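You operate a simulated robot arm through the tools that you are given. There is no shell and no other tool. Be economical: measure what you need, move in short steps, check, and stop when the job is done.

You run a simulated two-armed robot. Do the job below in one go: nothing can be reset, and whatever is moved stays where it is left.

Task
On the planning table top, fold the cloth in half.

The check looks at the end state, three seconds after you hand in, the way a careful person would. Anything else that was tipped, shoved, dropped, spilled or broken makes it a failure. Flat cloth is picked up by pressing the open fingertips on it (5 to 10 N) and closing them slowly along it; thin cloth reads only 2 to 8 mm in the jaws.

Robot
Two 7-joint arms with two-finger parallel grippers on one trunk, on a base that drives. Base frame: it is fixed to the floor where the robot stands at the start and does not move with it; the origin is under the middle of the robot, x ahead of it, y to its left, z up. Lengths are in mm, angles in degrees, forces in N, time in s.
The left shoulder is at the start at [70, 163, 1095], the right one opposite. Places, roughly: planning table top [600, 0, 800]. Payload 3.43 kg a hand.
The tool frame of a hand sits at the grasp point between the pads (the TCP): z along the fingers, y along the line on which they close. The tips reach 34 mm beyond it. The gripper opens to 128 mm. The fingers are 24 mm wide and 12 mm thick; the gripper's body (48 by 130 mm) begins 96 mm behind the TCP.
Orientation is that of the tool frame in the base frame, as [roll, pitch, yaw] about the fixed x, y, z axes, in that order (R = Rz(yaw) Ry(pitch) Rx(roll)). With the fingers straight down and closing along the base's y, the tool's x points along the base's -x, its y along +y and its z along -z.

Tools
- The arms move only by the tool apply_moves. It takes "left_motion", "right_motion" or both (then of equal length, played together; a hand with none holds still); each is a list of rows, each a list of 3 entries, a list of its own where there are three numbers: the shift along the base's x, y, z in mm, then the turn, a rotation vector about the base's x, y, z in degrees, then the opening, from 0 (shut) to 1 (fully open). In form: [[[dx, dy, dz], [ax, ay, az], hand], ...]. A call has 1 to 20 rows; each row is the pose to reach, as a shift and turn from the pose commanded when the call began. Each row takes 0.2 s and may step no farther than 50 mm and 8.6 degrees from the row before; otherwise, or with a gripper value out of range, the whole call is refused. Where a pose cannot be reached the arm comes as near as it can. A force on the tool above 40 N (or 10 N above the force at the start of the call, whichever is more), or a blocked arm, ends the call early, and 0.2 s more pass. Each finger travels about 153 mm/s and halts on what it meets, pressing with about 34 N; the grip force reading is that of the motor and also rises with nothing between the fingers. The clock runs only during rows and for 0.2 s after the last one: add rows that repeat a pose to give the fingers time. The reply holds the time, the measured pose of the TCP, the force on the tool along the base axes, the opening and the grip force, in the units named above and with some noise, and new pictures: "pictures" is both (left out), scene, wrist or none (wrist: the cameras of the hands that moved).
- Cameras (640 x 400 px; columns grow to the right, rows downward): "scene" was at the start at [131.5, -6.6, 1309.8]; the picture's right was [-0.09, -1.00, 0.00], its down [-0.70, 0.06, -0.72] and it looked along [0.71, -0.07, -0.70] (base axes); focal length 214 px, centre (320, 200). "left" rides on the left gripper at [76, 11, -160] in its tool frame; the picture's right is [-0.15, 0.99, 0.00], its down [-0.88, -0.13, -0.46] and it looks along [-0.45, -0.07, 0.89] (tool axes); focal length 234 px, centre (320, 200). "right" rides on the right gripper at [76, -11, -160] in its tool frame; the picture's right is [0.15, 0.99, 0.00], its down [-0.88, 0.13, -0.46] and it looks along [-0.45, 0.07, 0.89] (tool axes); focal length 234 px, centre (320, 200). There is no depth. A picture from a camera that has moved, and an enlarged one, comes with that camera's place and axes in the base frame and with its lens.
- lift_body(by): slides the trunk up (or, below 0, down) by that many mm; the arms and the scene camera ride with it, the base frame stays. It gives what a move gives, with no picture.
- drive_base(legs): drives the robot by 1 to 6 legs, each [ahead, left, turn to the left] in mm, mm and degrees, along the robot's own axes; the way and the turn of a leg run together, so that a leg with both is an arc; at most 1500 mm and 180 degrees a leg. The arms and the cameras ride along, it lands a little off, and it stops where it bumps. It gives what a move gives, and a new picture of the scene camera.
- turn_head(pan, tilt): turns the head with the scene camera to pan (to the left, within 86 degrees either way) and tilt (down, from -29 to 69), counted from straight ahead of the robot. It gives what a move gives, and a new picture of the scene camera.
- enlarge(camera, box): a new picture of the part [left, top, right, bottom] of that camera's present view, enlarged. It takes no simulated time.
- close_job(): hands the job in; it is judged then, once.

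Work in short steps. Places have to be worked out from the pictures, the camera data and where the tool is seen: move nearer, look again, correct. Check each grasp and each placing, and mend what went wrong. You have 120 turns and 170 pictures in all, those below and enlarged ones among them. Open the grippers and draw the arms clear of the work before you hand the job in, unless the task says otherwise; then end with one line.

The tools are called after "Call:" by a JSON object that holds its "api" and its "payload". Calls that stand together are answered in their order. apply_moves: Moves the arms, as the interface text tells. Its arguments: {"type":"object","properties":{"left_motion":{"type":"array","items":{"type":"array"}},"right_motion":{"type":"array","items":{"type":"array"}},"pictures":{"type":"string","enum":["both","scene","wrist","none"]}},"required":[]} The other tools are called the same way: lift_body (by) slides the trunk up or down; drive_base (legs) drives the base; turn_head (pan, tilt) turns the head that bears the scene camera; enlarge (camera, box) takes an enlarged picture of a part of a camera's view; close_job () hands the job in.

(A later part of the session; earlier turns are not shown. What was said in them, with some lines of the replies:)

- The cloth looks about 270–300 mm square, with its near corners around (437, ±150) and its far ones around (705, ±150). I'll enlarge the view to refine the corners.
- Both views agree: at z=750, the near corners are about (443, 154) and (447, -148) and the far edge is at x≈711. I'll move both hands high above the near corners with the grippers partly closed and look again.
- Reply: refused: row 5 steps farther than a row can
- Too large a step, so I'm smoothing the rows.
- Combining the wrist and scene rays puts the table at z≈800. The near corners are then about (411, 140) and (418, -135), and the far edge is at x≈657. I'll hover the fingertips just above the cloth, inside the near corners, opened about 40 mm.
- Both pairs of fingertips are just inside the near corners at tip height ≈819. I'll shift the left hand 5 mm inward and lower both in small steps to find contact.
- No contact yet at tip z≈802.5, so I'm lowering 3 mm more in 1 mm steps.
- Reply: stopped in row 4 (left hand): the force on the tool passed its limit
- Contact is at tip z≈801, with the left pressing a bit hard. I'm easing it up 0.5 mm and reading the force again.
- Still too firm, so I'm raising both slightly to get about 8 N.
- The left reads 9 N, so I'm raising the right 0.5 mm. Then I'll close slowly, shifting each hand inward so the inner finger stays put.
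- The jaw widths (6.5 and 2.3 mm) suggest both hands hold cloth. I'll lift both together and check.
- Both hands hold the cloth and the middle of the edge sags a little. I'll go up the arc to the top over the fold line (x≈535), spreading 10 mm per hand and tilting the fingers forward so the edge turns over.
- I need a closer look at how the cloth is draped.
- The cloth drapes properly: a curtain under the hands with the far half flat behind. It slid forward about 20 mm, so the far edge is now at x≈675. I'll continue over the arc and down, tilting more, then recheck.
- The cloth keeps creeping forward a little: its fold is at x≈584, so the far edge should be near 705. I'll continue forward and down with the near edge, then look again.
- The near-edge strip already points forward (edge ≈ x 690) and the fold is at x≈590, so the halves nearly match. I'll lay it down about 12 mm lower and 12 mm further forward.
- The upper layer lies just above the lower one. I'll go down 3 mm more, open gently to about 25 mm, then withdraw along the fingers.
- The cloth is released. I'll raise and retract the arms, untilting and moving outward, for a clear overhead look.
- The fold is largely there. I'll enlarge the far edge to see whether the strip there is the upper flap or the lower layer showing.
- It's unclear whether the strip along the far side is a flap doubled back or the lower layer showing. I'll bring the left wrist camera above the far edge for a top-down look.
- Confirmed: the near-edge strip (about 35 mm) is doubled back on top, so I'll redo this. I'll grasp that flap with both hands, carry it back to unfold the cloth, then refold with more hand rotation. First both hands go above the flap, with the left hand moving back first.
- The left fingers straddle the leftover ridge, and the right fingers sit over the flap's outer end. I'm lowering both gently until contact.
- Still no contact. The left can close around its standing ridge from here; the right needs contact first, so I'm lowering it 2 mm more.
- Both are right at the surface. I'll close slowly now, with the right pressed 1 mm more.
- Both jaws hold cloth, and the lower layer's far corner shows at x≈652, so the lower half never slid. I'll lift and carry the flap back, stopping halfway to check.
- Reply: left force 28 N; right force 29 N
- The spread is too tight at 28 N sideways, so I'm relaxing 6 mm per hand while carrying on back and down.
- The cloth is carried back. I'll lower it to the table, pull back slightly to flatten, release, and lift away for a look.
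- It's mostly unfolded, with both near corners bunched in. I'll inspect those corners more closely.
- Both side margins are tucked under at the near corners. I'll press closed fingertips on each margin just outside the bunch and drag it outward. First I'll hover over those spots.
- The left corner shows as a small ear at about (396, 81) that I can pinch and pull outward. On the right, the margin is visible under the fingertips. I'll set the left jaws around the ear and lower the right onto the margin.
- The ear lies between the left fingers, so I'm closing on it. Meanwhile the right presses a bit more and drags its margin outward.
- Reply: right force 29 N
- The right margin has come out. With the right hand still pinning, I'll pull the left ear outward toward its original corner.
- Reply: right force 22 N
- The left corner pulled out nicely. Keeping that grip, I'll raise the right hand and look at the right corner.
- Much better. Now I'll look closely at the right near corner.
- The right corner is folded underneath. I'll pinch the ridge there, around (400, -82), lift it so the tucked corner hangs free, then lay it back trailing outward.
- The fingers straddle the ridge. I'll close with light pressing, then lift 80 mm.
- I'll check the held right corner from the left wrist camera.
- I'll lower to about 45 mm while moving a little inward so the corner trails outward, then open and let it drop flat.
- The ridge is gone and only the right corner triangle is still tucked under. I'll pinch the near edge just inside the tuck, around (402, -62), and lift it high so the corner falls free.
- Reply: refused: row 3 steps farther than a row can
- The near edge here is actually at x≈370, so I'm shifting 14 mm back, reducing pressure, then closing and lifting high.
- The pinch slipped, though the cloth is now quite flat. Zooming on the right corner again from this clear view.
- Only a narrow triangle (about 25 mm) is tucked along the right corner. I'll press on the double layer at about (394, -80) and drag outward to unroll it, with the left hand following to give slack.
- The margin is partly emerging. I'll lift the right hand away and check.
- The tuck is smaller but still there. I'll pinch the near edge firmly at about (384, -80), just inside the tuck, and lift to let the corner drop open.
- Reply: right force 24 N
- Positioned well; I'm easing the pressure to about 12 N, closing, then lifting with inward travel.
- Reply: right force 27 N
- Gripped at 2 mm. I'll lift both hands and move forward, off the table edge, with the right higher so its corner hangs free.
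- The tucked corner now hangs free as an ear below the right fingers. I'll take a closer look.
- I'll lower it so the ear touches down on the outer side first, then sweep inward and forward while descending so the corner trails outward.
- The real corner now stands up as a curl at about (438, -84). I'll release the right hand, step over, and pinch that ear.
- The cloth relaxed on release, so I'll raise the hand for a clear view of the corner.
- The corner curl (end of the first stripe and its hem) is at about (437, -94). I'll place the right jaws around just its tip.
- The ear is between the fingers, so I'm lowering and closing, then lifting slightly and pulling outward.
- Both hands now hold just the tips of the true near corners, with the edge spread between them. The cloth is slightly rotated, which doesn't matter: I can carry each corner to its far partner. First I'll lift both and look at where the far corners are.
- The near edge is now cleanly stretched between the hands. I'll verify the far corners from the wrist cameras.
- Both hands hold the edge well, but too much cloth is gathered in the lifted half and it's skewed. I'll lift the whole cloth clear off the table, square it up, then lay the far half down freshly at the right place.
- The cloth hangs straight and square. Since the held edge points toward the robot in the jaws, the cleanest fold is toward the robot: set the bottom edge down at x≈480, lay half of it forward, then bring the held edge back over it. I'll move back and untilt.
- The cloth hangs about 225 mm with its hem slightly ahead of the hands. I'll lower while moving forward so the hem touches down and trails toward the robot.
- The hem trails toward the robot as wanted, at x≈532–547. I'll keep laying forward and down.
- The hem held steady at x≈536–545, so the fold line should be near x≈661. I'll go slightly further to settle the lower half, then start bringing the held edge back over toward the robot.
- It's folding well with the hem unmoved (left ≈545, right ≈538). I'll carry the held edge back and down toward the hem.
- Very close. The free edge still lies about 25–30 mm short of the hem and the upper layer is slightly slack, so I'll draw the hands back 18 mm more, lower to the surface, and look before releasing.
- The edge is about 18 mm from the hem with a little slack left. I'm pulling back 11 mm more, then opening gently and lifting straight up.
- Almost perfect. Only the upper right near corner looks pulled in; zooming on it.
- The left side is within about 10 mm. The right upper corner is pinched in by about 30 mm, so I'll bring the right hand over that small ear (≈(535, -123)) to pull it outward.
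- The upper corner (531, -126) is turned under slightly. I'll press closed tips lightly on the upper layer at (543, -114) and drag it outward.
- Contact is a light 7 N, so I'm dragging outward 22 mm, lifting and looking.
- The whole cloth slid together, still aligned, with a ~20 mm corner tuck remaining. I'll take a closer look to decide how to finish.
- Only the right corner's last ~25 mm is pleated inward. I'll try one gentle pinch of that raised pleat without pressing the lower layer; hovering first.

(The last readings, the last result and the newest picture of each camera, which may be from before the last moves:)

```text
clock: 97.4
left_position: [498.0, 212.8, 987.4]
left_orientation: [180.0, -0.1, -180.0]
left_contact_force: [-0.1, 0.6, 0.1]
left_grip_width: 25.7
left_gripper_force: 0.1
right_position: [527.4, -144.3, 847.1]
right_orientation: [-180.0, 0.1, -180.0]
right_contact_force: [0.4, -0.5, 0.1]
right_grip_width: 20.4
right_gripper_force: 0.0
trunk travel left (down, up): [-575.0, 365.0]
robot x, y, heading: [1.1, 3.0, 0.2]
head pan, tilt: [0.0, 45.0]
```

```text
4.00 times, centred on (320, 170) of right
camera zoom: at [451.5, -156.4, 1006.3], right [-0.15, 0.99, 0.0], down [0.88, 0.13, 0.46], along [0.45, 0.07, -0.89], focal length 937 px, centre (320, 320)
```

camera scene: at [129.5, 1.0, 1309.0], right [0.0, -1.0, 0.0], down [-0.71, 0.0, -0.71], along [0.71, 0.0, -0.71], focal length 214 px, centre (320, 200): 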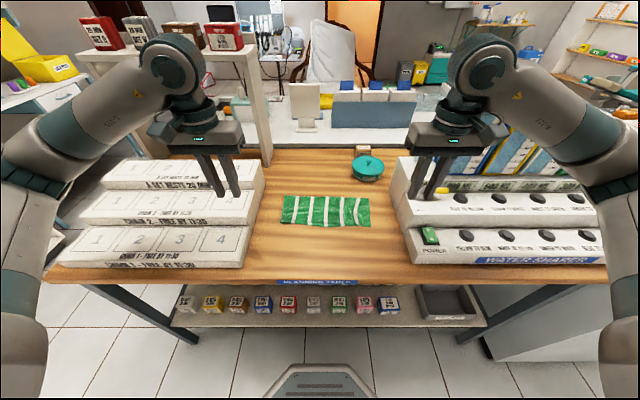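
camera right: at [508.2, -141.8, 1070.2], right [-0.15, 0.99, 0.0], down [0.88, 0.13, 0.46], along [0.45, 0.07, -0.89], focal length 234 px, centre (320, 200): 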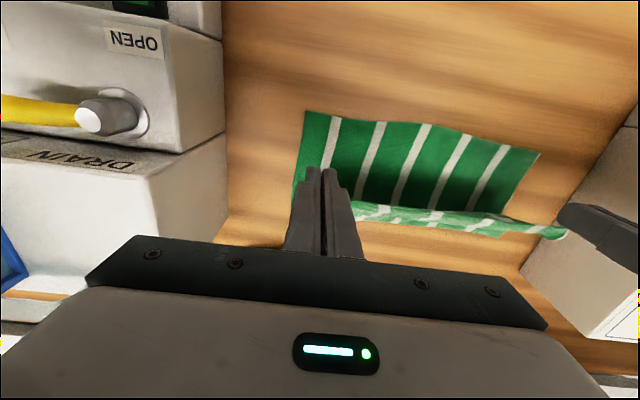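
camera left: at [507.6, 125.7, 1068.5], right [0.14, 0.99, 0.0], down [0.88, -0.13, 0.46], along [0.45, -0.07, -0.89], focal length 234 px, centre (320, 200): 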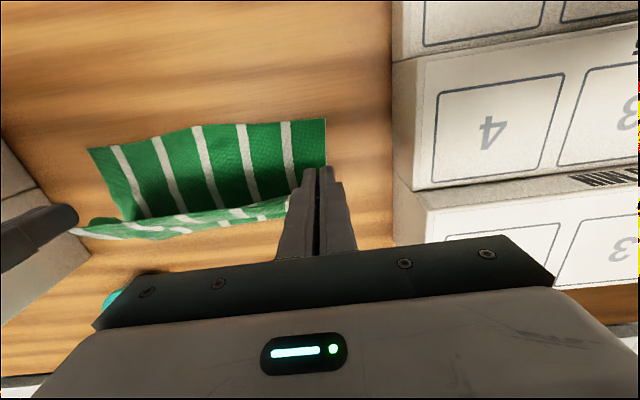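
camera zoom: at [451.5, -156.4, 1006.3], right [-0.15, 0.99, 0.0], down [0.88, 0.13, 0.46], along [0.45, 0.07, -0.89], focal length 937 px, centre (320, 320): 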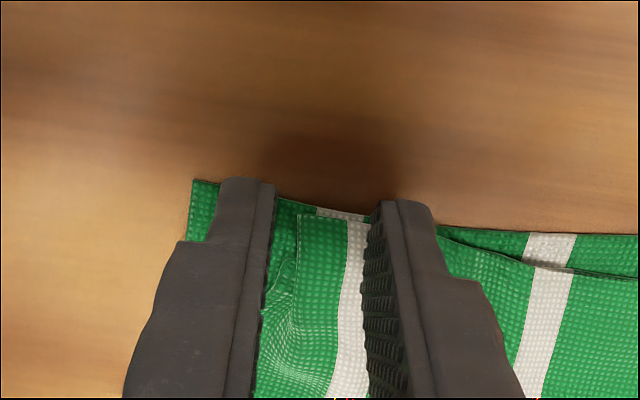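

The corner sits between the fingers. I'm lowering to just touch the upper layer and closing softly.

Call:
{"api": "apply_moves", "payload": {"right_motion": [[[2, 0, -4], [0, 0, 0], 0.16], [[2, 0, -8], [0, 0, 0], 0.16], [[2, 0, -9.5], [0, 0, 0], 0.16], [[2, 0, -9.5], [0, 0, 0], 0.12], [[2, 0, -9.5], [0, 0, 0], 0.08], [[2, 0, -9.5], [0, 0, 0], 0.04], [[2, 0, -9.5], [0, 0, 0], 0.0], [[2, 0, -9.5], [0, 0, 0], 0.0], [[2, 0, 5], [0, 0, 0], 0.0], [[4, 0, 20], [0, 0, 0], 0.0]], "pictures": "none"}}

Call:
{"api": "enlarge", "payload": {"camera": "scene", "box": [310, 175, 400, 245]}}

```text
clock: 99.6
left_position: [498.5, 214.1, 988.2]
left_orientation: [-179.8, -0.1, -179.9]
left_contact_force: [0.6, -0.2, 0.0]
left_grip_width: 25.5
left_gripper_force: 0.0
right_position: [530.5, -144.4, 868.8]
right_orientation: [-179.9, 0.0, 180.0]
right_contact_force: [-0.1, -0.6, -0.4]
right_grip_width: 2.7
right_gripper_force: 33.9
trunk travel left (down, up): [-575.0, 365.0]
robot x, y, heading: [1.3, 2.1, 0.0]
head pan, tilt: [0.0, 45.0]
```

```text
5.71 times, centred on (355, 210) of scene
camera zoom: at [131.3, 1.1, 1308.7], right [0.0, -1.0, 0.0], down [-0.71, 0.0, -0.71], along [0.71, 0.0, -0.71], focal length 1226 px, centre (120, 143)
```

zoom: 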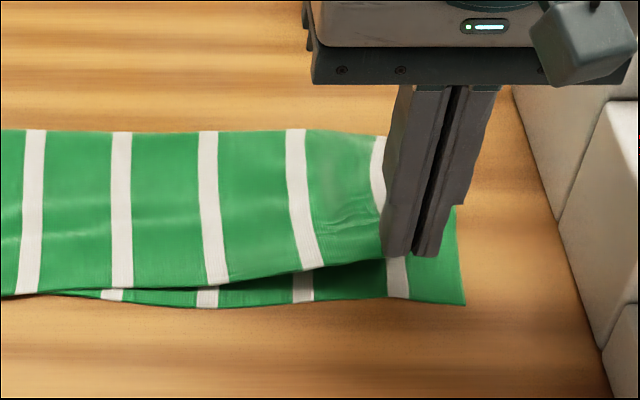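

Only the upper layer lifted. I'll move it outward about 22 mm and slightly toward the hem, lower, and release.

Call:
{"api": "apply_moves", "payload": {"right_motion": [[[0, -6, 0], [0, 0, 0], 0.0], [[-2, -14, -4], [0, 0, 0], 0.0], [[-4, -20, -10], [0, 0, 0], 0.0], [[-6, -24, -18], [0, 0, 0], 0.0], [[-7, -25, -25], [0, 0, 0], 0.0], [[-7, -25, -28], [0, 0, 0], 0.0]], "pictures": "none"}}

Call:
{"api": "enlarge", "payload": {"camera": "right", "box": [260, 100, 460, 240]}}

Call:
{"api": "enlarge", "payload": {"camera": "scene", "box": [310, 175, 400, 245]}}

```text
clock: 101.0
left_position: [498.9, 213.5, 987.7]
left_orientation: [-179.9, 0.0, -179.9]
left_contact_force: [-0.4, -0.6, 0.0]
left_grip_width: 25.3
left_gripper_force: 0.0
right_position: [522.9, -169.3, 840.2]
right_orientation: [-179.9, 0.1, 180.0]
right_contact_force: [-0.7, -0.7, 0.6]
right_grip_width: 2.6
right_gripper_force: 34.7
trunk travel left (down, up): [-575.0, 365.0]
robot x, y, heading: [0.5, 1.5, 0.1]
head pan, tilt: [0.0, 45.0]
```

```text
2.86 times, centred on (360, 170) of right
camera zoom: at [448.7, -180.4, 999.5], right [-0.15, 0.99, 0.0], down [0.88, 0.13, 0.46], along [0.45, 0.07, -0.89], focal length 669 px, centre (206, 286)
```

zoom: 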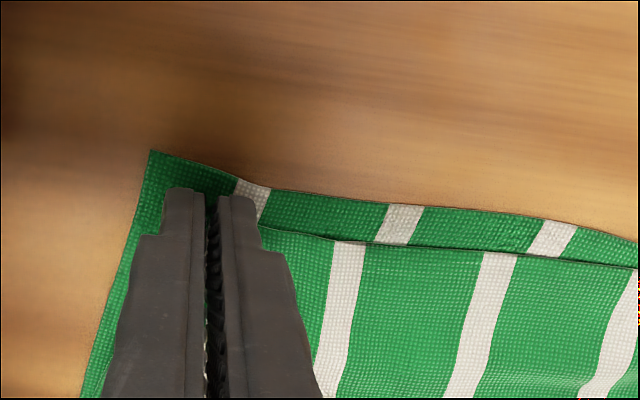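

```text
5.71 times, centred on (355, 210) of scene
camera zoom: at [131.2, 0.9, 1308.8], right [0.0, -1.0, 0.0], down [-0.71, 0.0, -0.71], along [0.71, 0.0, -0.71], focal length 1226 px, centre (120, 143)
```

zoom: 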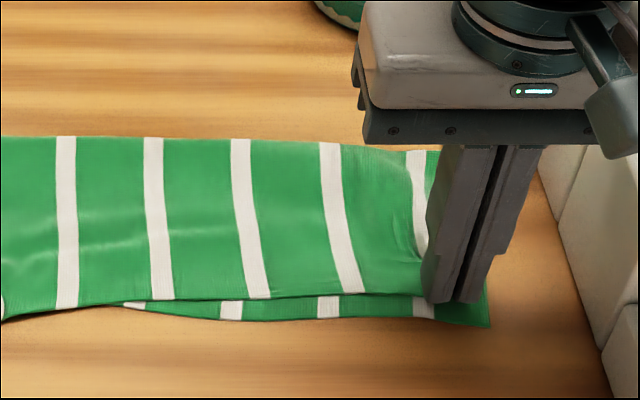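

The upper edge nearly covers the lower. I'm nudging 8 mm toward the hem and 4 mm outward, releasing, and drawing clear.

Call:
{"api": "apply_moves", "payload": {"right_motion": [[[-4, -2, 2], [0, 0, 0], 0.0], [[-8, -4, 2], [0, 0, 0], 0.0], [[-8, -4, 0], [0, 0, 0], 0.0], [[-8, -4, 0], [0, 0, 0], 0.05], [[-8, -4, 0], [0, 0, 0], 0.1], [[-8, -4, 0], [0, 0, 0], 0.15], [[-8, -4, 0], [0, 0, 0], 0.2], [[-8, -4, 12], [0, 0, 0], 0.2], [[-8, -4, 45], [0, 0, 0], 0.2], [[-15, -10, 90], [0, 0, 0], 0.2], [[-30, -40, 120], [0, 0, 0], 0.2], [[-50, -70, 145], [0, 0, 0], 0.2]], "pictures": "none"}}

Call:
{"api": "enlarge", "payload": {"camera": "scene", "box": [270, 165, 390, 250]}}

```text
clock: 103.6
left_position: [497.6, 212.5, 987.1]
left_orientation: [179.8, 0.1, -179.9]
left_contact_force: [-0.2, 0.5, 0.3]
left_grip_width: 25.8
left_gripper_force: 0.0
right_position: [471.6, -238.9, 986.5]
right_orientation: [180.0, 0.1, -179.9]
right_contact_force: [-0.5, 0.3, 0.2]
right_grip_width: 25.8
right_gripper_force: 0.0
trunk travel left (down, up): [-575.0, 365.0]
robot x, y, heading: [1.1, 1.2, -0.1]
head pan, tilt: [0.0, 45.0]
```

```text
4.71 times, centred on (330, 208) of scene
camera zoom: at [129.9, 0.4, 1308.9], right [0.0, -1.0, 0.0], down [-0.71, 0.0, -0.71], along [0.71, 0.0, -0.71], focal length 1009 px, centre (273, 165)
```

zoom: 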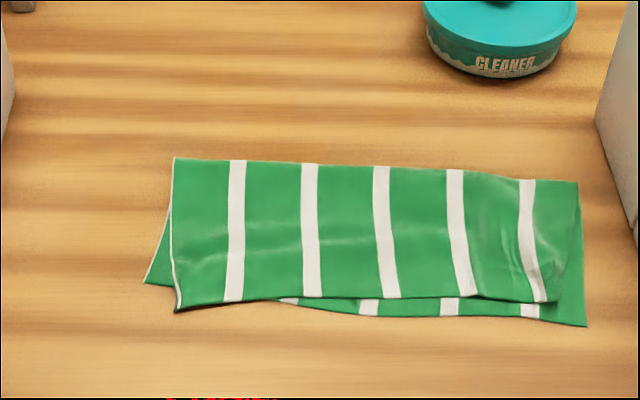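

The fold is good, but the upper layer is about 20 mm narrower and skewed at both near corners. I'll pinch both upper corners lightly, at about (507, 50) left and (518, -167) right, and pull them apart into line.

Call:
{"api": "apply_moves", "payload": {"left_motion": [[[2, -40, 0], [0, 0, 0], 0.16], [[4, -80, -5], [0, 0, 0], 0.16], [[6, -120, -25], [0, 0, 0], 0.16], [[9, -155, -55], [0, 0, 0], 0.16], [[9, -162, -95], [0, 0, 0], 0.16], [[9, -162, -135], [0, 0, 0], 0.16]], "right_motion": [[[8, 12, -5], [0, 0, 0], 0.16], [[18, 26, -15], [0, 0, 0], 0.16], [[28, 42, -35], [0, 0, 0], 0.16], [[38, 58, -65], [0, 0, 0], 0.16], [[46, 72, -100], [0, 0, 0], 0.16], [[46, 72, -135], [0, 0, 0], 0.16]], "pictures": "none"}}

Call:
{"api": "enlarge", "payload": {"camera": "left", "box": [250, 110, 390, 220]}}

Call:
{"api": "enlarge", "payload": {"camera": "right", "box": [250, 110, 390, 220]}}

```text
clock: 105.0
left_position: [507.9, 50.1, 852.8]
left_orientation: [-180.0, 0.0, -179.9]
left_contact_force: [0.8, -1.5, 0.3]
left_grip_width: 20.5
left_gripper_force: 0.1
right_position: [519.1, -168.0, 848.8]
right_orientation: [179.9, 0.2, 180.0]
right_contact_force: [-1.1, 0.2, 0.4]
right_grip_width: 20.7
right_gripper_force: 0.1
trunk travel left (down, up): [-575.0, 365.0]
robot x, y, heading: [3.5, 0.9, -0.2]
head pan, tilt: [0.0, 45.0]
```

```text
3.64 times, centred on (320, 165) of left
camera zoom: at [430.4, 62.0, 1012.6], right [0.14, 0.99, 0.0], down [0.88, -0.13, 0.46], along [0.45, -0.07, -0.89], focal length 852 px, centre (320, 327)
```

zoom: 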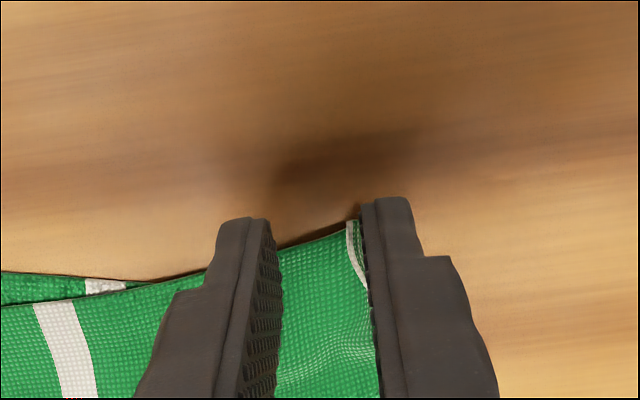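

```text
3.64 times, centred on (320, 165) of right
camera zoom: at [444.9, -179.8, 1008.4], right [-0.15, 0.99, 0.0], down [0.88, 0.13, 0.46], along [0.45, 0.07, -0.89], focal length 852 px, centre (320, 327)
```

zoom: 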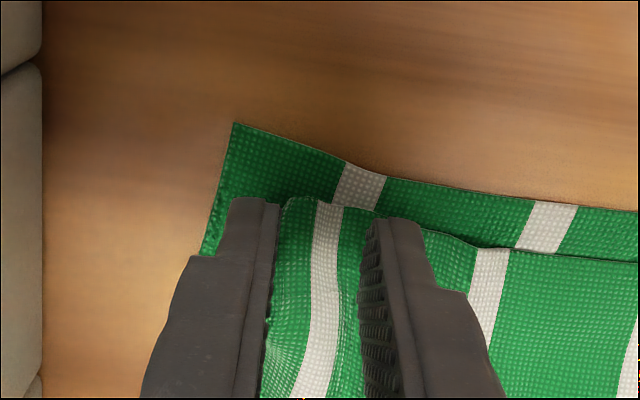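

Both are in position. I'm lowering (left to light contact on its overhanging corner, right just touching), closing softly, and lifting 12 mm.

Call:
{"api": "apply_moves", "payload": {"left_motion": [[[0, 0, -8], [0, 0, 0], 0.16], [[0, 0, -13], [0, 0, 0], 0.16], [[0, 0, -15.5], [0, 0, 0], 0.16], [[0, 0, -15.5], [0, 0, 0], 0.12], [[0, 0, -15.5], [0, 0, 0], 0.08], [[0, 0, -15.5], [0, 0, 0], 0.04], [[0, 0, -15.5], [0, 0, 0], 0.0], [[0, 0, -15.5], [0, 0, 0], 0.0], [[0, 0, -4], [0, 0, 0], 0.0], [[0, 0, 0], [0, 0, 0], 0.0]], "right_motion": [[[0, 0, -6], [0, 0, 0], 0.16], [[0, 0, -10], [0, 0, 0], 0.16], [[0, 0, -12.5], [0, 0, 0], 0.16], [[0, 0, -12.5], [0, 0, 0], 0.12], [[0, 0, -12.5], [0, 0, 0], 0.08], [[0, 0, -12.5], [0, 0, 0], 0.04], [[0, 0, -12.5], [0, 0, 0], 0.0], [[0, 0, -12.5], [0, 0, 0], 0.0], [[0, 0, -2], [0, 0, 0], 0.0], [[0, 0, 4], [0, 0, 0], 0.0]], "pictures": "none"}}

Call:
{"api": "enlarge", "payload": {"camera": "scene", "box": [270, 165, 390, 250]}}

```text
clock: 107.2
left_position: [506.7, 52.8, 853.8]
left_orientation: [-180.0, 0.1, -179.9]
left_contact_force: [0.5, -0.1, -0.4]
left_grip_width: 1.2
left_gripper_force: 34.4
right_position: [520.8, -167.2, 853.7]
right_orientation: [180.0, -0.1, 180.0]
right_contact_force: [0.0, 0.0, 0.0]
right_grip_width: 3.7
right_gripper_force: 33.9
trunk travel left (down, up): [-575.0, 365.0]
robot x, y, heading: [-2.0, 0.1, -0.0]
head pan, tilt: [0.0, 45.0]
```

```text
4.71 times, centred on (330, 208) of scene
camera zoom: at [131.4, 1.0, 1308.7], right [0.0, -1.0, 0.0], down [-0.71, 0.0, -0.71], along [0.71, 0.0, -0.71], focal length 1009 px, centre (273, 165)
```

zoom: 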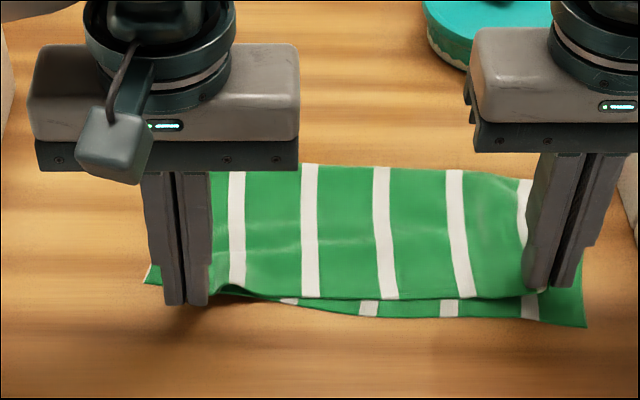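

Both hold only the upper layer. I'm moving the left (+15, +20) and the right (-16, -15), then lowering.

Call:
{"api": "apply_moves", "payload": {"left_motion": [[[4, 5, 0], [0, 0, 0], 0], [[8, 10, 0], [0, 0, 0], 0], [[12, 15, -2], [0, 0, 0], 0], [[15, 19, -6], [0, 0, 0], 0], [[15, 20, -11], [0, 0, 0], 0], [[15, 20, -14], [0, 0, 0], 0]], "right_motion": [[[-4, -4, 0], [0, 0, 0], 0], [[-8, -8, 0], [0, 0, 0], 0], [[-12, -12, -2], [0, 0, 0], 0], [[-16, -15, -6], [0, 0, 0], 0], [[-16, -15, -11], [0, 0, 0], 0], [[-16, -15, -14], [0, 0, 0], 0]], "pictures": "none"}}

Call:
{"api": "enlarge", "payload": {"camera": "scene", "box": [270, 165, 390, 250]}}

```text
clock: 108.6
left_position: [522.3, 69.8, 840.0]
left_orientation: [-179.9, 0.1, -179.9]
left_contact_force: [-1.4, -12.5, 0.1]
left_grip_width: 1.0
left_gripper_force: 34.2
right_position: [503.8, -181.9, 840.4]
right_orientation: [179.8, 0.0, -180.0]
right_contact_force: [1.2, 12.7, 0.0]
right_grip_width: 3.9
right_gripper_force: 33.9
trunk travel left (down, up): [-575.0, 365.0]
robot x, y, heading: [3.4, 1.4, -0.0]
head pan, tilt: [0.0, 45.0]
```

```text
4.71 times, centred on (330, 208) of scene
camera zoom: at [131.3, 0.9, 1308.8], right [0.0, -1.0, 0.0], down [-0.71, 0.0, -0.71], along [0.71, 0.0, -0.71], focal length 1009 px, centre (273, 165)
```

zoom: 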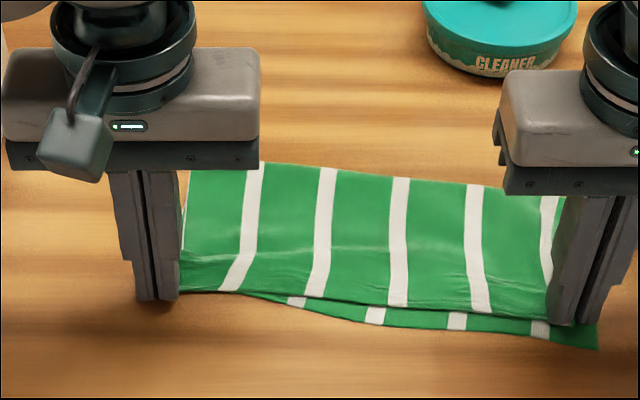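

The edge is taut and straight, so I'm relaxing 2 mm, then releasing and withdrawing.

Call:
{"api": "apply_moves", "payload": {"left_motion": [[[0, -2, -1], [0, 0, 0], 0], [[0, -2, -2], [0, 0, 0], 0], [[0, -2, -2], [0, 0, 0], 0.05], [[0, -2, -2], [0, 0, 0], 0.1], [[0, -2, -2], [0, 0, 0], 0.15], [[0, -2, 10], [0, 0, 0], 0.2], [[0, -2, 45], [0, 0, 0], 0.2], [[-8, 20, 85], [0, 0, 0], 0.2], [[-16, 60, 110], [0, 0, 0], 0.2], [[-24, 100, 130], [0, 0, 0], 0.2], [[-30, 140, 145], [0, 0, 0], 0.2]], "right_motion": [[[0, 2, -1], [0, 0, 0], 0], [[0, 2, -2], [0, 0, 0], 0], [[0, 2, -2], [0, 0, 0], 0.05], [[0, 2, -2], [0, 0, 0], 0.1], [[0, 2, -2], [0, 0, 0], 0.15], [[0, 2, 10], [0, 0, 0], 0.2], [[0, 2, 45], [0, 0, 0], 0.2], [[-8, 0, 85], [0, 0, 0], 0.2], [[-16, -20, 110], [0, 0, 0], 0.2], [[-24, -45, 130], [0, 0, 0], 0.2], [[-30, -65, 145], [0, 0, 0], 0.2]], "pictures": "none"}}

Call:
{"api": "enlarge", "payload": {"camera": "scene", "box": [270, 165, 390, 250]}}

```text
clock: 111.0
left_position: [492.2, 212.7, 984.6]
left_orientation: [-180.0, 0.2, -179.9]
left_contact_force: [0.1, -0.3, 0.3]
left_grip_width: 25.6
left_gripper_force: 0.1
right_position: [472.8, -246.0, 987.2]
right_orientation: [179.9, 0.1, 179.9]
right_contact_force: [0.0, -0.7, 0.0]
right_grip_width: 25.5
right_gripper_force: 0.1
trunk travel left (down, up): [-575.0, 365.0]
robot x, y, heading: [-1.6, 0.3, -0.2]
head pan, tilt: [0.0, 45.0]
```

```text
4.71 times, centred on (330, 208) of scene
camera zoom: at [130.0, 1.9, 1308.9], right [0.0, -1.0, 0.0], down [-0.71, 0.0, -0.71], along [0.71, 0.0, -0.71], focal length 1009 px, centre (273, 165)
```

zoom: 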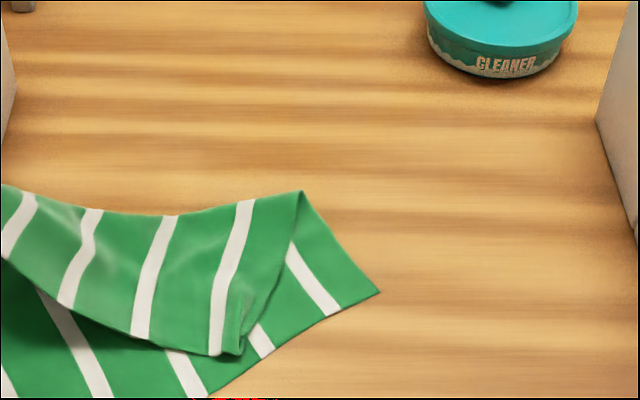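

The left hand has carried the cloth along; it must have snagged. I'll look at the whole scene.

Call:
{"api": "apply_moves", "payload": {"left_motion": [[[0, 0, 0], [0, 0, 0], 0.2]], "pictures": "both"}}

Call:
{"api": "enlarge", "payload": {"camera": "scene", "box": [190, 140, 350, 260]}}

```text
clock: 111.4
left_position: [491.7, 212.0, 983.2]
left_orientation: [-179.9, 0.0, -180.0]
left_contact_force: [0.5, 0.5, 0.1]
left_grip_width: 25.6
left_gripper_force: 0.0
right_position: [473.4, -246.9, 986.6]
right_orientation: [180.0, 0.1, 180.0]
right_contact_force: [0.1, -0.4, 0.2]
right_grip_width: 25.9
right_gripper_force: 0.0
trunk travel left (down, up): [-575.0, 365.0]
robot x, y, heading: [-1.5, 3.7, 0.3]
head pan, tilt: [0.0, 45.0]
camera scene: at [130.8, 1.3, 1308.8], right [0.0, -1.0, 0.0], down [-0.71, 0.0, -0.71], along [0.71, 0.0, -0.71], focal length 214 px, centre (320, 200)
camera left: at [415.9, 223.7, 1143.6], right [0.14, 0.99, 0.0], down [0.88, -0.13, 0.46], along [0.45, -0.07, -0.89], focal length 234 px, centre (320, 200)
```

scene: 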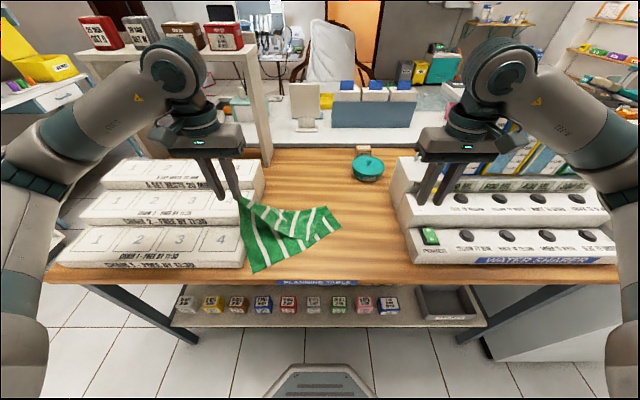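
left: 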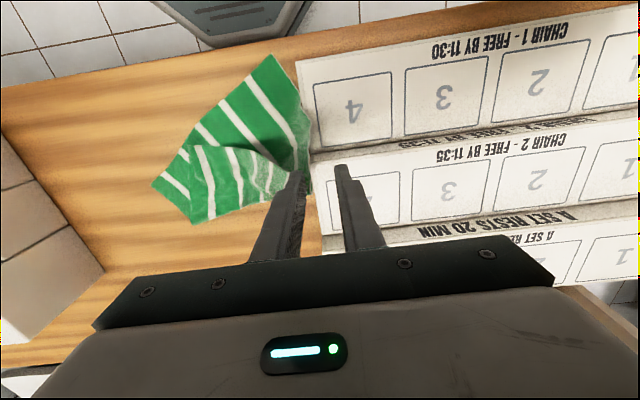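

```text
3.33 times, centred on (270, 200) of scene
camera zoom: at [130.8, 1.3, 1308.8], right [0.0, -1.0, 0.0], down [-0.71, 0.0, -0.71], along [0.71, 0.0, -0.71], focal length 715 px, centre (487, 200)
```

zoom: 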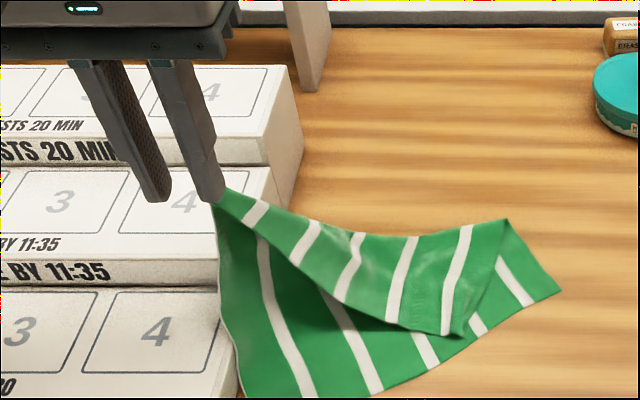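

The corner stuck to the inner left finger and opened the fold on the left. I'll close the left jaw to regain that corner, then re-grip the right upper corner (≈(473, 20)) and relay the cloth the way that worked before.

Call:
{"api": "apply_moves", "payload": {"left_motion": [[[0, 0, 0], [0, 0, 0], 0.1], [[0, 0, 0], [0, 0, 0], 0.0], [[0, 0, 0], [0, 0, 0], 0.0], [[0, 0, 0], [0, 0, 0], 0.0], [[0, 0, 0], [0, 0, 0], 0.0], [[0, 0, 0], [0, 0, 0], 0.0], [[0, 0, 0], [0, 0, 0], 0.0], [[0, 0, 0], [0, 0, 0], 0.0], [[0, 0, 0], [0, 0, 0], 0.0]], "right_motion": [[[0, 44, 0], [0, 0, 0], 0.2], [[0, 88, 0], [0, 0, 0], 0.2], [[0, 132, 0], [0, 0, 0], 0.2], [[0, 176, 0], [0, 0, 0], 0.2], [[0, 220, 0], [0, 0, 0], 0.2], [[2, 262, -10], [0, 0, 0], 0.2], [[2, 264, -50], [0, 0, 0], 0.2], [[2, 264, -95], [0, 0, 0], 0.2], [[2, 264, -133], [0, 0, 0], 0.2]], "pictures": "none"}}

Call:
{"api": "enlarge", "payload": {"camera": "right", "box": [220, 100, 420, 240]}}

```text
clock: 113.4
left_position: [493.1, 211.2, 982.9]
left_orientation: [180.0, 0.0, -179.9]
left_contact_force: [-0.6, 0.2, -0.5]
left_grip_width: 1.3
left_gripper_force: 34.1
right_position: [475.5, 16.9, 852.6]
right_orientation: [-179.9, 0.0, 179.9]
right_contact_force: [0.8, -0.9, 0.1]
right_grip_width: 25.4
right_gripper_force: 0.0
trunk travel left (down, up): [-575.0, 365.0]
robot x, y, heading: [-1.7, 2.8, 0.0]
head pan, tilt: [0.0, 45.0]
```

```text
2.86 times, centred on (320, 170) of right
camera zoom: at [400.2, 5.9, 1011.3], right [-0.15, 0.99, 0.0], down [0.88, 0.13, 0.46], along [0.45, 0.07, -0.89], focal length 669 px, centre (320, 286)
```

zoom: 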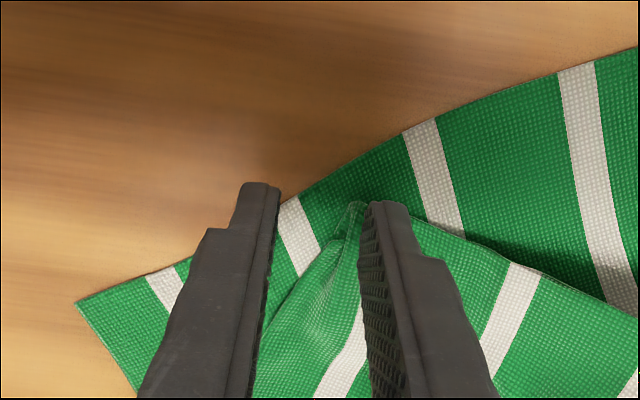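

The left regained its grip (1.3 mm). The right corner's pointed tip is just left of centre, so I'm shifting +8 mm in y, lowering to just touch, closing and lifting 12 mm.

Call:
{"api": "apply_moves", "payload": {"right_motion": [[[1, 8, -3], [0, 0, 0], 0.2], [[1, 8, -9], [0, 0, 0], 0.2], [[1, 8, -13], [0, 0, 0], 0.2], [[1, 8, -15], [0, 0, 0], 0.2], [[1, 8, -15], [0, 0, 0], 0.15], [[1, 8, -15], [0, 0, 0], 0.1], [[1, 8, -15], [0, 0, 0], 0.05], [[1, 8, -15], [0, 0, 0], 0.0], [[1, 8, -15], [0, 0, 0], 0.0], [[3, 8, 0], [0, 0, 0], 0.0], [[6, 8, 20], [0, 0, 0], 0.0]], "pictures": "none"}}

Call:
{"api": "enlarge", "payload": {"camera": "scene", "box": [220, 160, 360, 270]}}

```text
clock: 115.8
left_position: [492.6, 211.2, 983.8]
left_orientation: [-179.9, -0.1, -179.9]
left_contact_force: [1.1, 0.3, 0.2]
left_grip_width: 1.0
left_gripper_force: 33.4
right_position: [482.8, 25.1, 872.0]
right_orientation: [180.0, 0.0, -179.9]
right_contact_force: [0.6, 0.0, -0.2]
right_grip_width: 2.2
right_gripper_force: 34.3
trunk travel left (down, up): [-575.0, 365.0]
robot x, y, heading: [-1.2, -1.1, 0.1]
head pan, tilt: [0.0, 45.0]
```

```text
3.64 times, centred on (290, 215) of scene
camera zoom: at [131.1, 1.1, 1308.7], right [0.0, -1.0, 0.0], down [-0.71, 0.0, -0.71], along [0.71, 0.0, -0.71], focal length 780 px, centre (429, 146)
```

zoom: 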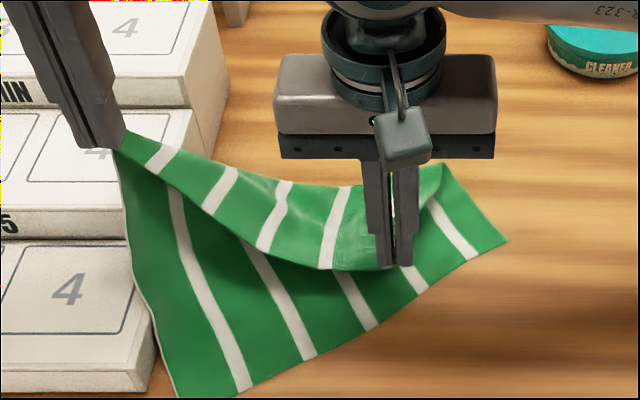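

The right holds the upper corner again. I'll lift both together to hang the whole cloth square, as before.

Call:
{"api": "apply_moves", "payload": {"right_motion": [[[10, -5, 25], [0, 0, 0], 0], [[20, -10, 50], [0, 0, 0], 0], [[30, -20, 75], [0, 0, 0], 0], [[40, -30, 100], [0, 0, 0], 0], [[50, -35, 120], [0, 0, 0], 0], [[60, -60, 145], [0, 0, 0], 0], [[70, -90, 170], [0, 0, 0], 0], [[80, -120, 195], [0, 0, 0], 0], [[87, -148, 220], [0, 0, 0], 0], [[87, -153, 238], [0, 0, 0], 0], [[87, -153, 238], [0, 0, 0], 0]], "left_motion": [[[5, -5, 5], [0, 0, 0], 0], [[10, -10, 15], [0, 0, 0], 0], [[20, -15, 25], [0, 0, 0], 0], [[30, -20, 40], [0, 0, 0], 0], [[40, -25, 60], [0, 0, 0], 0], [[50, -40, 75], [0, 0, 0], 0], [[60, -60, 90], [0, 0, 0], 0], [[70, -80, 105], [0, 0, 0], 0], [[78, -95, 120], [0, 0, 0], 0], [[78, -96, 127], [0, 0, 0], 0], [[78, -96, 127], [0, 0, 0], 0]], "pictures": "scene"}}

```text
clock: 118.2
left_position: [572.0, 114.8, 1111.3]
left_orientation: [-180.0, 0.1, -179.9]
left_contact_force: [-0.2, 0.5, -0.1]
left_grip_width: 1.3
left_gripper_force: 33.8
right_position: [570.3, -128.4, 1110.4]
right_orientation: [180.0, -0.1, -180.0]
right_contact_force: [0.9, 0.6, -1.4]
right_grip_width: 2.4
right_gripper_force: 34.3
trunk travel left (down, up): [-575.0, 365.0]
robot x, y, heading: [-0.1, -1.2, 0.0]
head pan, tilt: [0.0, 45.0]
camera scene: at [131.8, 0.4, 1308.7], right [0.0, -1.0, 0.0], down [-0.71, 0.0, -0.71], along [0.71, 0.0, -0.71], focal length 214 px, centre (320, 200)
```

scene: 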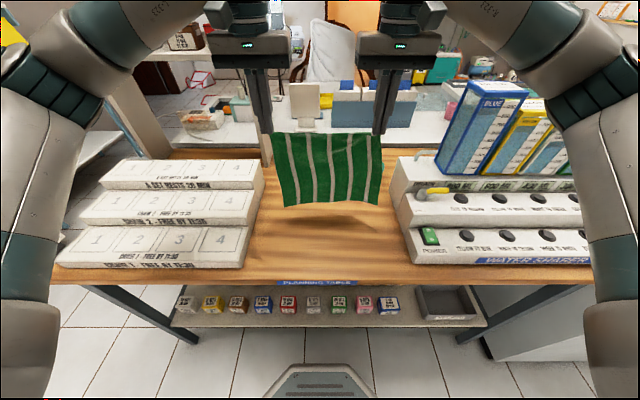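

It hangs cleanly again. I'll move back to x≈480, spread 3 mm per hand, and let it settle.

Call:
{"api": "apply_moves", "payload": {"left_motion": [[[-15, 1, 0], [0, 0, 0], 0], [[-30, 2, 0], [0, 0, 0], 0], [[-45, 3, 0], [0, 0, 0], 0], [[-60, 3, 0], [0, 0, 0], 0], [[-75, 3, 0], [0, 0, 0], 0], [[-86, 3, 0], [0, 0, 0], 0], [[-91, 3, 0], [0, 0, 0], 0], [[-91, 3, 0], [0, 0, 0], 0], [[-91, 3, 0], [0, 0, 0], 0], [[-91, 3, 0], [0, 0, 0], 0], [[-91, 3, 0], [0, 0, 0], 0], [[-91, 3, 0], [0, 0, 0], 0]], "right_motion": [[[-15, -1, 0], [0, 0, 0], 0], [[-30, -2, 0], [0, 0, 0], 0], [[-45, -3, 0], [0, 0, 0], 0], [[-60, -3, 0], [0, 0, 0], 0], [[-75, -3, 0], [0, 0, 0], 0], [[-86, -3, 0], [0, 0, 0], 0], [[-90, -3, 0], [0, 0, 0], 0], [[-90, -3, 0], [0, 0, 0], 0], [[-90, -3, 0], [0, 0, 0], 0], [[-90, -3, 0], [0, 0, 0], 0], [[-90, -3, 0], [0, 0, 0], 0], [[-90, -3, 0], [0, 0, 0], 0]], "pictures": "none"}}

Call:
{"api": "enlarge", "payload": {"camera": "scene", "box": [240, 110, 420, 250]}}

```text
clock: 120.8
left_position: [479.7, 119.4, 1112.3]
left_orientation: [-179.9, 0.0, -179.8]
left_contact_force: [0.4, -1.8, 0.4]
left_grip_width: 1.4
left_gripper_force: 33.6
right_position: [479.1, -130.0, 1110.8]
right_orientation: [180.0, 0.0, -180.0]
right_contact_force: [-0.6, 3.1, 0.1]
right_grip_width: 2.2
right_gripper_force: 34.0
trunk travel left (down, up): [-575.0, 365.0]
robot x, y, heading: [-3.3, -0.0, -0.4]
head pan, tilt: [0.0, 45.0]
```

```text
2.86 times, centred on (330, 180) of scene
camera zoom: at [131.3, 0.9, 1308.8], right [0.0, -1.0, 0.0], down [-0.71, 0.0, -0.71], along [0.71, 0.0, -0.71], focal length 613 px, centre (291, 257)
```

zoom: 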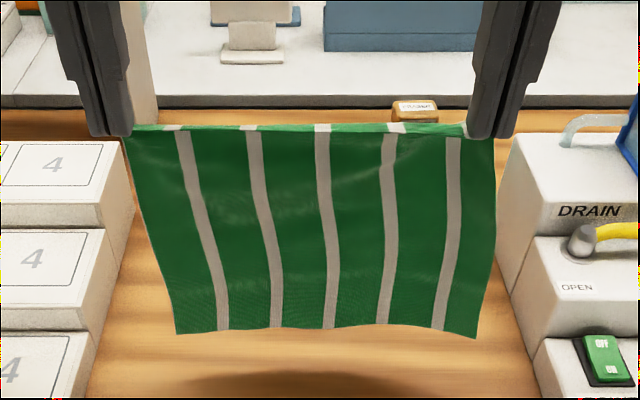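

Full width and level this time. I'm laying it down as before: hem touching first, then forward and down.

Call:
{"api": "apply_moves", "payload": {"left_motion": [[[0, 0, -15], [0, 0, 0], 0], [[10, 0, -30], [0, 0, 0], 0], [[25, 0, -45], [0, 0, 0], 0], [[40, 0, -58], [0, 0, 0], 0], [[55, 0, -70], [0, 0, 0], 0], [[70, 0, -82], [0, 0, 0], 0], [[85, 0, -97], [0, 0, 0], 0], [[100, 0, -111], [0, 0, 0], 0], [[115, 0, -125], [0, 0, 0], 0], [[130, 0, -138], [0, 0, 0], 0], [[145, 0, -150], [0, 0, 0], 0], [[160, 0, -163], [0, 0, 0], 0]], "right_motion": [[[0, 0, -15], [0, 0, 0], 0], [[10, 0, -30], [0, 0, 0], 0], [[25, 0, -45], [0, 0, 0], 0], [[40, 0, -58], [0, 0, 0], 0], [[55, 0, -70], [0, 0, 0], 0], [[70, 0, -82], [0, 0, 0], 0], [[85, 0, -97], [0, 0, 0], 0], [[100, 0, -111], [0, 0, 0], 0], [[115, 0, -125], [0, 0, 0], 0], [[130, 0, -138], [0, 0, 0], 0], [[145, 0, -150], [0, 0, 0], 0], [[160, 0, -163], [0, 0, 0], 0]], "pictures": "none"}}

Call:
{"api": "enlarge", "payload": {"camera": "scene", "box": [240, 130, 420, 270]}}

```text
clock: 123.4
left_position: [641.0, 118.3, 947.5]
left_orientation: [-179.9, 0.0, -180.0]
left_contact_force: [0.4, -3.5, -0.7]
left_grip_width: 1.3
left_gripper_force: 33.7
right_position: [640.6, -130.7, 946.5]
right_orientation: [-180.0, -0.1, 179.9]
right_contact_force: [-0.2, 4.7, -0.1]
right_grip_width: 2.3
right_gripper_force: 33.7
trunk travel left (down, up): [-575.0, 365.0]
robot x, y, heading: [3.7, -1.9, -0.2]
head pan, tilt: [0.0, 45.0]
```

```text
2.86 times, centred on (330, 200) of scene
camera zoom: at [132.4, 1.0, 1308.6], right [0.0, -1.0, 0.0], down [-0.71, 0.0, -0.71], along [0.71, 0.0, -0.71], focal length 613 px, centre (291, 200)
```

zoom: 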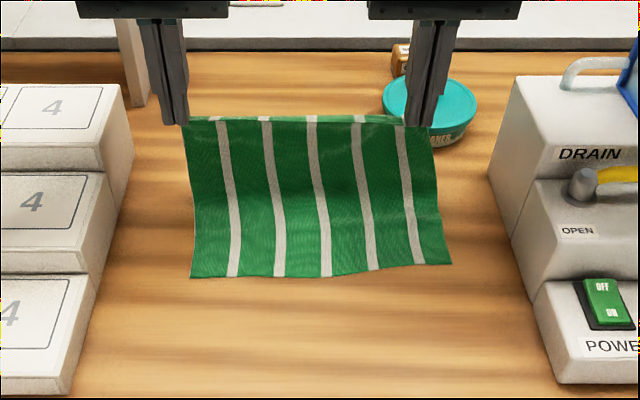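

The hem is down at left (525, 105) and right (544, -168), offset about 25 mm to the right of the hands. I'll settle it, then bring the held edge back with a matching 25 mm rightward shift and slight skew.

Call:
{"api": "apply_moves", "payload": {"left_motion": [[[10, 0, -7], [0, 0, 0], 0], [[18, 0, -15], [0, 0, 0], 0], [[20, -3, -16], [0, 0, 0], 0], [[8, -6, -9], [0, 0, 0], 0], [[-14, -9, -5], [0, 0, 0], 0], [[-36, -12, -9], [0, 0, 0], 0], [[-56, -15, -21], [0, 0, 0], 0], [[-72, -18, -38], [0, 0, 0], 0], [[-84, -20, -55], [0, 0, 0], 0], [[-94, -22, -71], [0, 0, 0], 0], [[-102, -24, -84], [0, 0, 0], 0], [[-108, -25, -94], [0, 0, 0], 0], [[-112, -25, -99], [0, 0, 0], 0]], "right_motion": [[[15, 0, -7], [0, 0, 0], 0], [[30, 0, -15], [0, 0, 0], 0], [[36, -3, -16], [0, 0, 0], 0], [[24, -6, -9], [0, 0, 0], 0], [[4, -9, -5], [0, 0, 0], 0], [[-16, -12, -9], [0, 0, 0], 0], [[-36, -15, -21], [0, 0, 0], 0], [[-52, -18, -38], [0, 0, 0], 0], [[-64, -20, -55], [0, 0, 0], 0], [[-74, -22, -71], [0, 0, 0], 0], [[-82, -24, -84], [0, 0, 0], 0], [[-88, -25, -94], [0, 0, 0], 0], [[-92, -25, -99], [0, 0, 0], 0]], "pictures": "none"}}

Call:
{"api": "enlarge", "payload": {"camera": "scene", "box": [260, 150, 400, 250]}}

```text
clock: 126.2
left_position: [527.4, 93.3, 850.1]
left_orientation: [-180.0, 0.0, -179.9]
left_contact_force: [0.5, -4.0, -0.2]
left_grip_width: 1.4
left_gripper_force: 34.4
right_position: [546.3, -155.9, 847.2]
right_orientation: [-180.0, 0.1, 180.0]
right_contact_force: [-1.2, 3.7, 0.7]
right_grip_width: 2.2
right_gripper_force: 33.6
trunk travel left (down, up): [-575.0, 365.0]
robot x, y, heading: [-1.4, -7.3, -0.6]
head pan, tilt: [0.0, 45.0]
```

```text
4.00 times, centred on (330, 200) of scene
camera zoom: at [131.3, 1.0, 1308.8], right [0.0, -1.0, 0.0], down [-0.71, 0.0, -0.71], along [0.71, 0.0, -0.71], focal length 858 px, centre (280, 200)
```

zoom: 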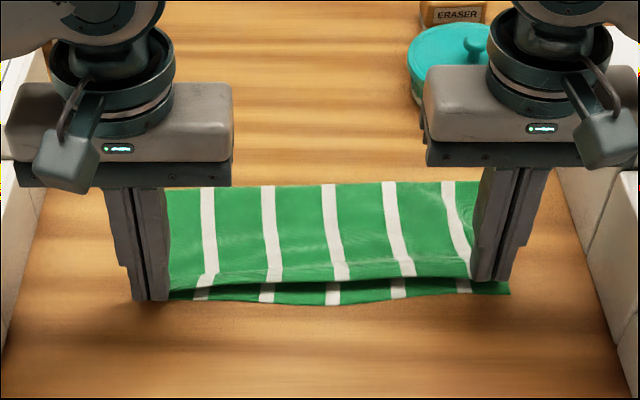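

Stripes line up well. I'll pull back 14 mm, lower, relax the sideways tension, open wider and wait, then lift only 15 mm to check for sticking.

Call:
{"api": "apply_moves", "payload": {"left_motion": [[[-5, 0, -4], [0, 0, 0], 0], [[-10, 0, -8], [0, 0, 0], 0], [[-14, 0, -11], [0, 0, 0], 0], [[-14, -2, -12], [0, 0, 0], 0], [[-14, -3, -12], [0, 0, 0], 0.05], [[-14, -3, -12], [0, 0, 0], 0.1], [[-14, -3, -12], [0, 0, 0], 0.16], [[-14, -3, -12], [0, 0, 0], 0.24], [[-14, -3, -12], [0, 0, 0], 0.3], [[-14, -3, -12], [0, 0, 0], 0.3], [[-14, -3, -6], [0, 0, 0], 0.3], [[-14, -3, 4], [0, 0, 0], 0.3]], "right_motion": [[[-5, 0, -4], [0, 0, 0], 0], [[-10, 0, -8], [0, 0, 0], 0], [[-14, 0, -10], [0, 0, 0], 0], [[-14, 2, -10.5], [0, 0, 0], 0], [[-14, 3, -10.5], [0, 0, 0], 0.05], [[-14, 3, -10.5], [0, 0, 0], 0.1], [[-14, 3, -10.5], [0, 0, 0], 0.16], [[-14, 3, -10.5], [0, 0, 0], 0.24], [[-14, 3, -10.5], [0, 0, 0], 0.3], [[-14, 3, -10.5], [0, 0, 0], 0.3], [[-14, 3, -4], [0, 0, 0], 0.3], [[-14, 3, 6], [0, 0, 0], 0.3]], "pictures": "none"}}

Call:
{"api": "enlarge", "payload": {"camera": "scene", "box": [260, 150, 400, 250]}}

```text
clock: 128.8
left_position: [513.1, 89.5, 852.7]
left_orientation: [-179.9, 0.0, -180.0]
left_contact_force: [-0.3, -0.6, -0.1]
left_grip_width: 38.3
left_gripper_force: 0.1
right_position: [533.1, -152.8, 853.8]
right_orientation: [179.9, 0.0, 179.9]
right_contact_force: [0.1, 0.4, -0.1]
right_grip_width: 38.3
right_gripper_force: 0.0
trunk travel left (down, up): [-575.0, 365.0]
robot x, y, heading: [0.7, 1.9, 0.1]
head pan, tilt: [0.0, 45.0]
```

```text
4.00 times, centred on (330, 200) of scene
camera zoom: at [131.1, 0.9, 1308.8], right [0.0, -1.0, 0.0], down [-0.71, 0.0, -0.71], along [0.71, 0.0, -0.71], focal length 858 px, centre (280, 200)
```

zoom: 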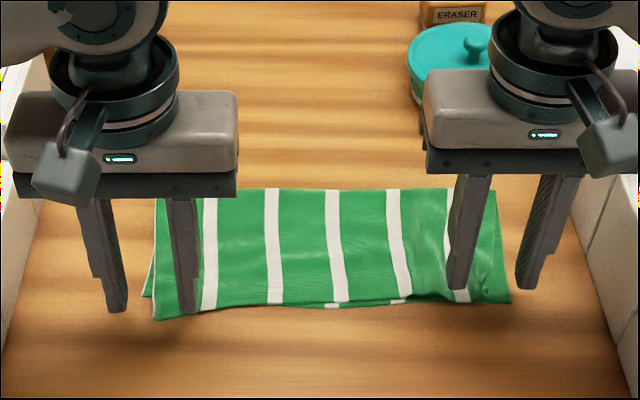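

Looks clean. I'll lift a further 20 mm and check the left corner isn't following.

Call:
{"api": "apply_moves", "payload": {"left_motion": [[[0, 0, 8], [0, 0, 0], 0.3], [[0, 0, 20], [0, 0, 0], 0.3]], "right_motion": [[[0, 0, 8], [0, 0, 0], 0.3], [[0, 0, 20], [0, 0, 0], 0.3]], "pictures": "none"}}

Call:
{"api": "enlarge", "payload": {"camera": "scene", "box": [260, 150, 400, 250]}}

```text
clock: 129.4
left_position: [513.7, 89.4, 873.5]
left_orientation: [-179.9, 0.1, -179.9]
left_contact_force: [-0.4, -0.9, -0.2]
left_grip_width: 38.1
left_gripper_force: 0.1
right_position: [533.2, -152.5, 873.1]
right_orientation: [-180.0, 0.1, 180.0]
right_contact_force: [0.2, -0.4, 0.3]
right_grip_width: 38.4
right_gripper_force: 0.1
trunk travel left (down, up): [-575.0, 365.0]
robot x, y, heading: [-1.1, -0.7, -0.0]
head pan, tilt: [0.0, 45.0]
```

```text
4.00 times, centred on (330, 200) of scene
camera zoom: at [131.1, 1.0, 1308.8], right [0.0, -1.0, 0.0], down [-0.71, 0.0, -0.71], along [0.71, 0.0, -0.71], focal length 858 px, centre (280, 200)
```

zoom: 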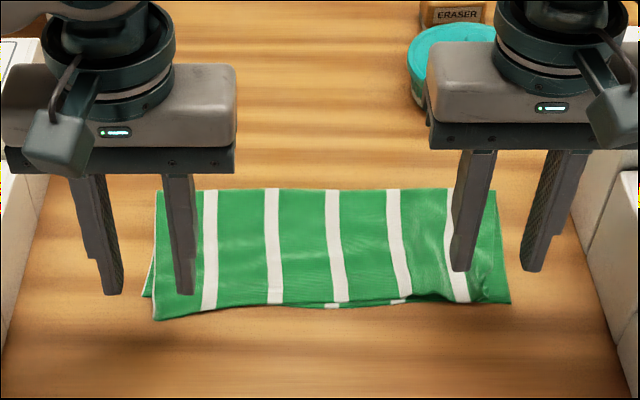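

Neither corner follows. I'm withdrawing both arms up and outward for a final look.

Call:
{"api": "apply_moves", "payload": {"left_motion": [[[0, 0, 40], [0, 0, 0], 0.3], [[-5, 20, 80], [0, 0, 0], 0.4], [[-10, 60, 105], [0, 0, 0], 0.5], [[-15, 100, 125], [0, 0, 0], 0.6], [[-20, 135, 145], [0, 0, 0], 0.7]], "right_motion": [[[0, 0, 40], [0, 0, 0], 0.3], [[-5, -10, 80], [0, 0, 0], 0.4], [[-10, -35, 110], [0, 0, 0], 0.5], [[-15, -65, 135], [0, 0, 0], 0.6], [[-20, -95, 155], [0, 0, 0], 0.7]], "pictures": "scene"}}

Call:
{"api": "enlarge", "payload": {"camera": "scene", "box": [270, 165, 390, 250]}}

```text
clock: 130.6
left_position: [490.2, 226.8, 1020.3]
left_orientation: [-179.9, 0.1, -179.9]
left_contact_force: [-0.1, 0.1, -0.1]
left_grip_width: 89.7
left_gripper_force: 0.1
right_position: [511.6, -248.5, 1029.5]
right_orientation: [179.9, 0.2, -179.9]
right_contact_force: [0.0, 0.9, 0.5]
right_grip_width: 89.6
right_gripper_force: 0.1
trunk travel left (down, up): [-575.0, 365.0]
robot x, y, heading: [-1.7, -1.2, -0.3]
head pan, tilt: [0.0, 45.0]
camera scene: at [129.1, 1.2, 1309.0], right [0.0, -1.0, 0.0], down [-0.71, 0.0, -0.71], along [0.71, 0.0, -0.71], focal length 214 px, centre (320, 200)
```

scene: 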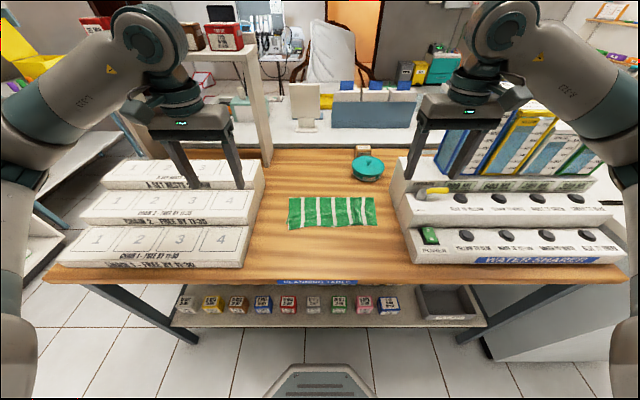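

```text
4.71 times, centred on (330, 208) of scene
camera zoom: at [129.1, 1.2, 1309.0], right [0.0, -1.0, 0.0], down [-0.71, 0.0, -0.71], along [0.71, 0.0, -0.71], focal length 1009 px, centre (273, 165)
```

zoom: 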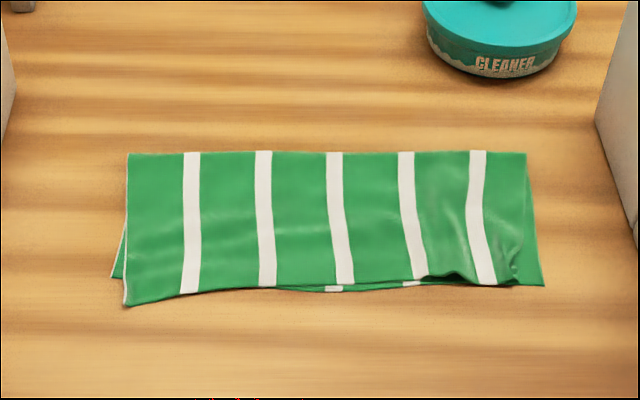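

The cloth is folded in half with the edges matching within about 15 mm. Both hands are open and clear, and nothing else on the table has moved, so I'm handing in.

Call:
{"api": "close_job", "payload": {}}

```text
The job is handed in.
```

The cloth is folded in half on the planning table, with edges and corners matching to about 15 mm. Both grippers are open and clear of it, and nothing else on the table was disturbed.
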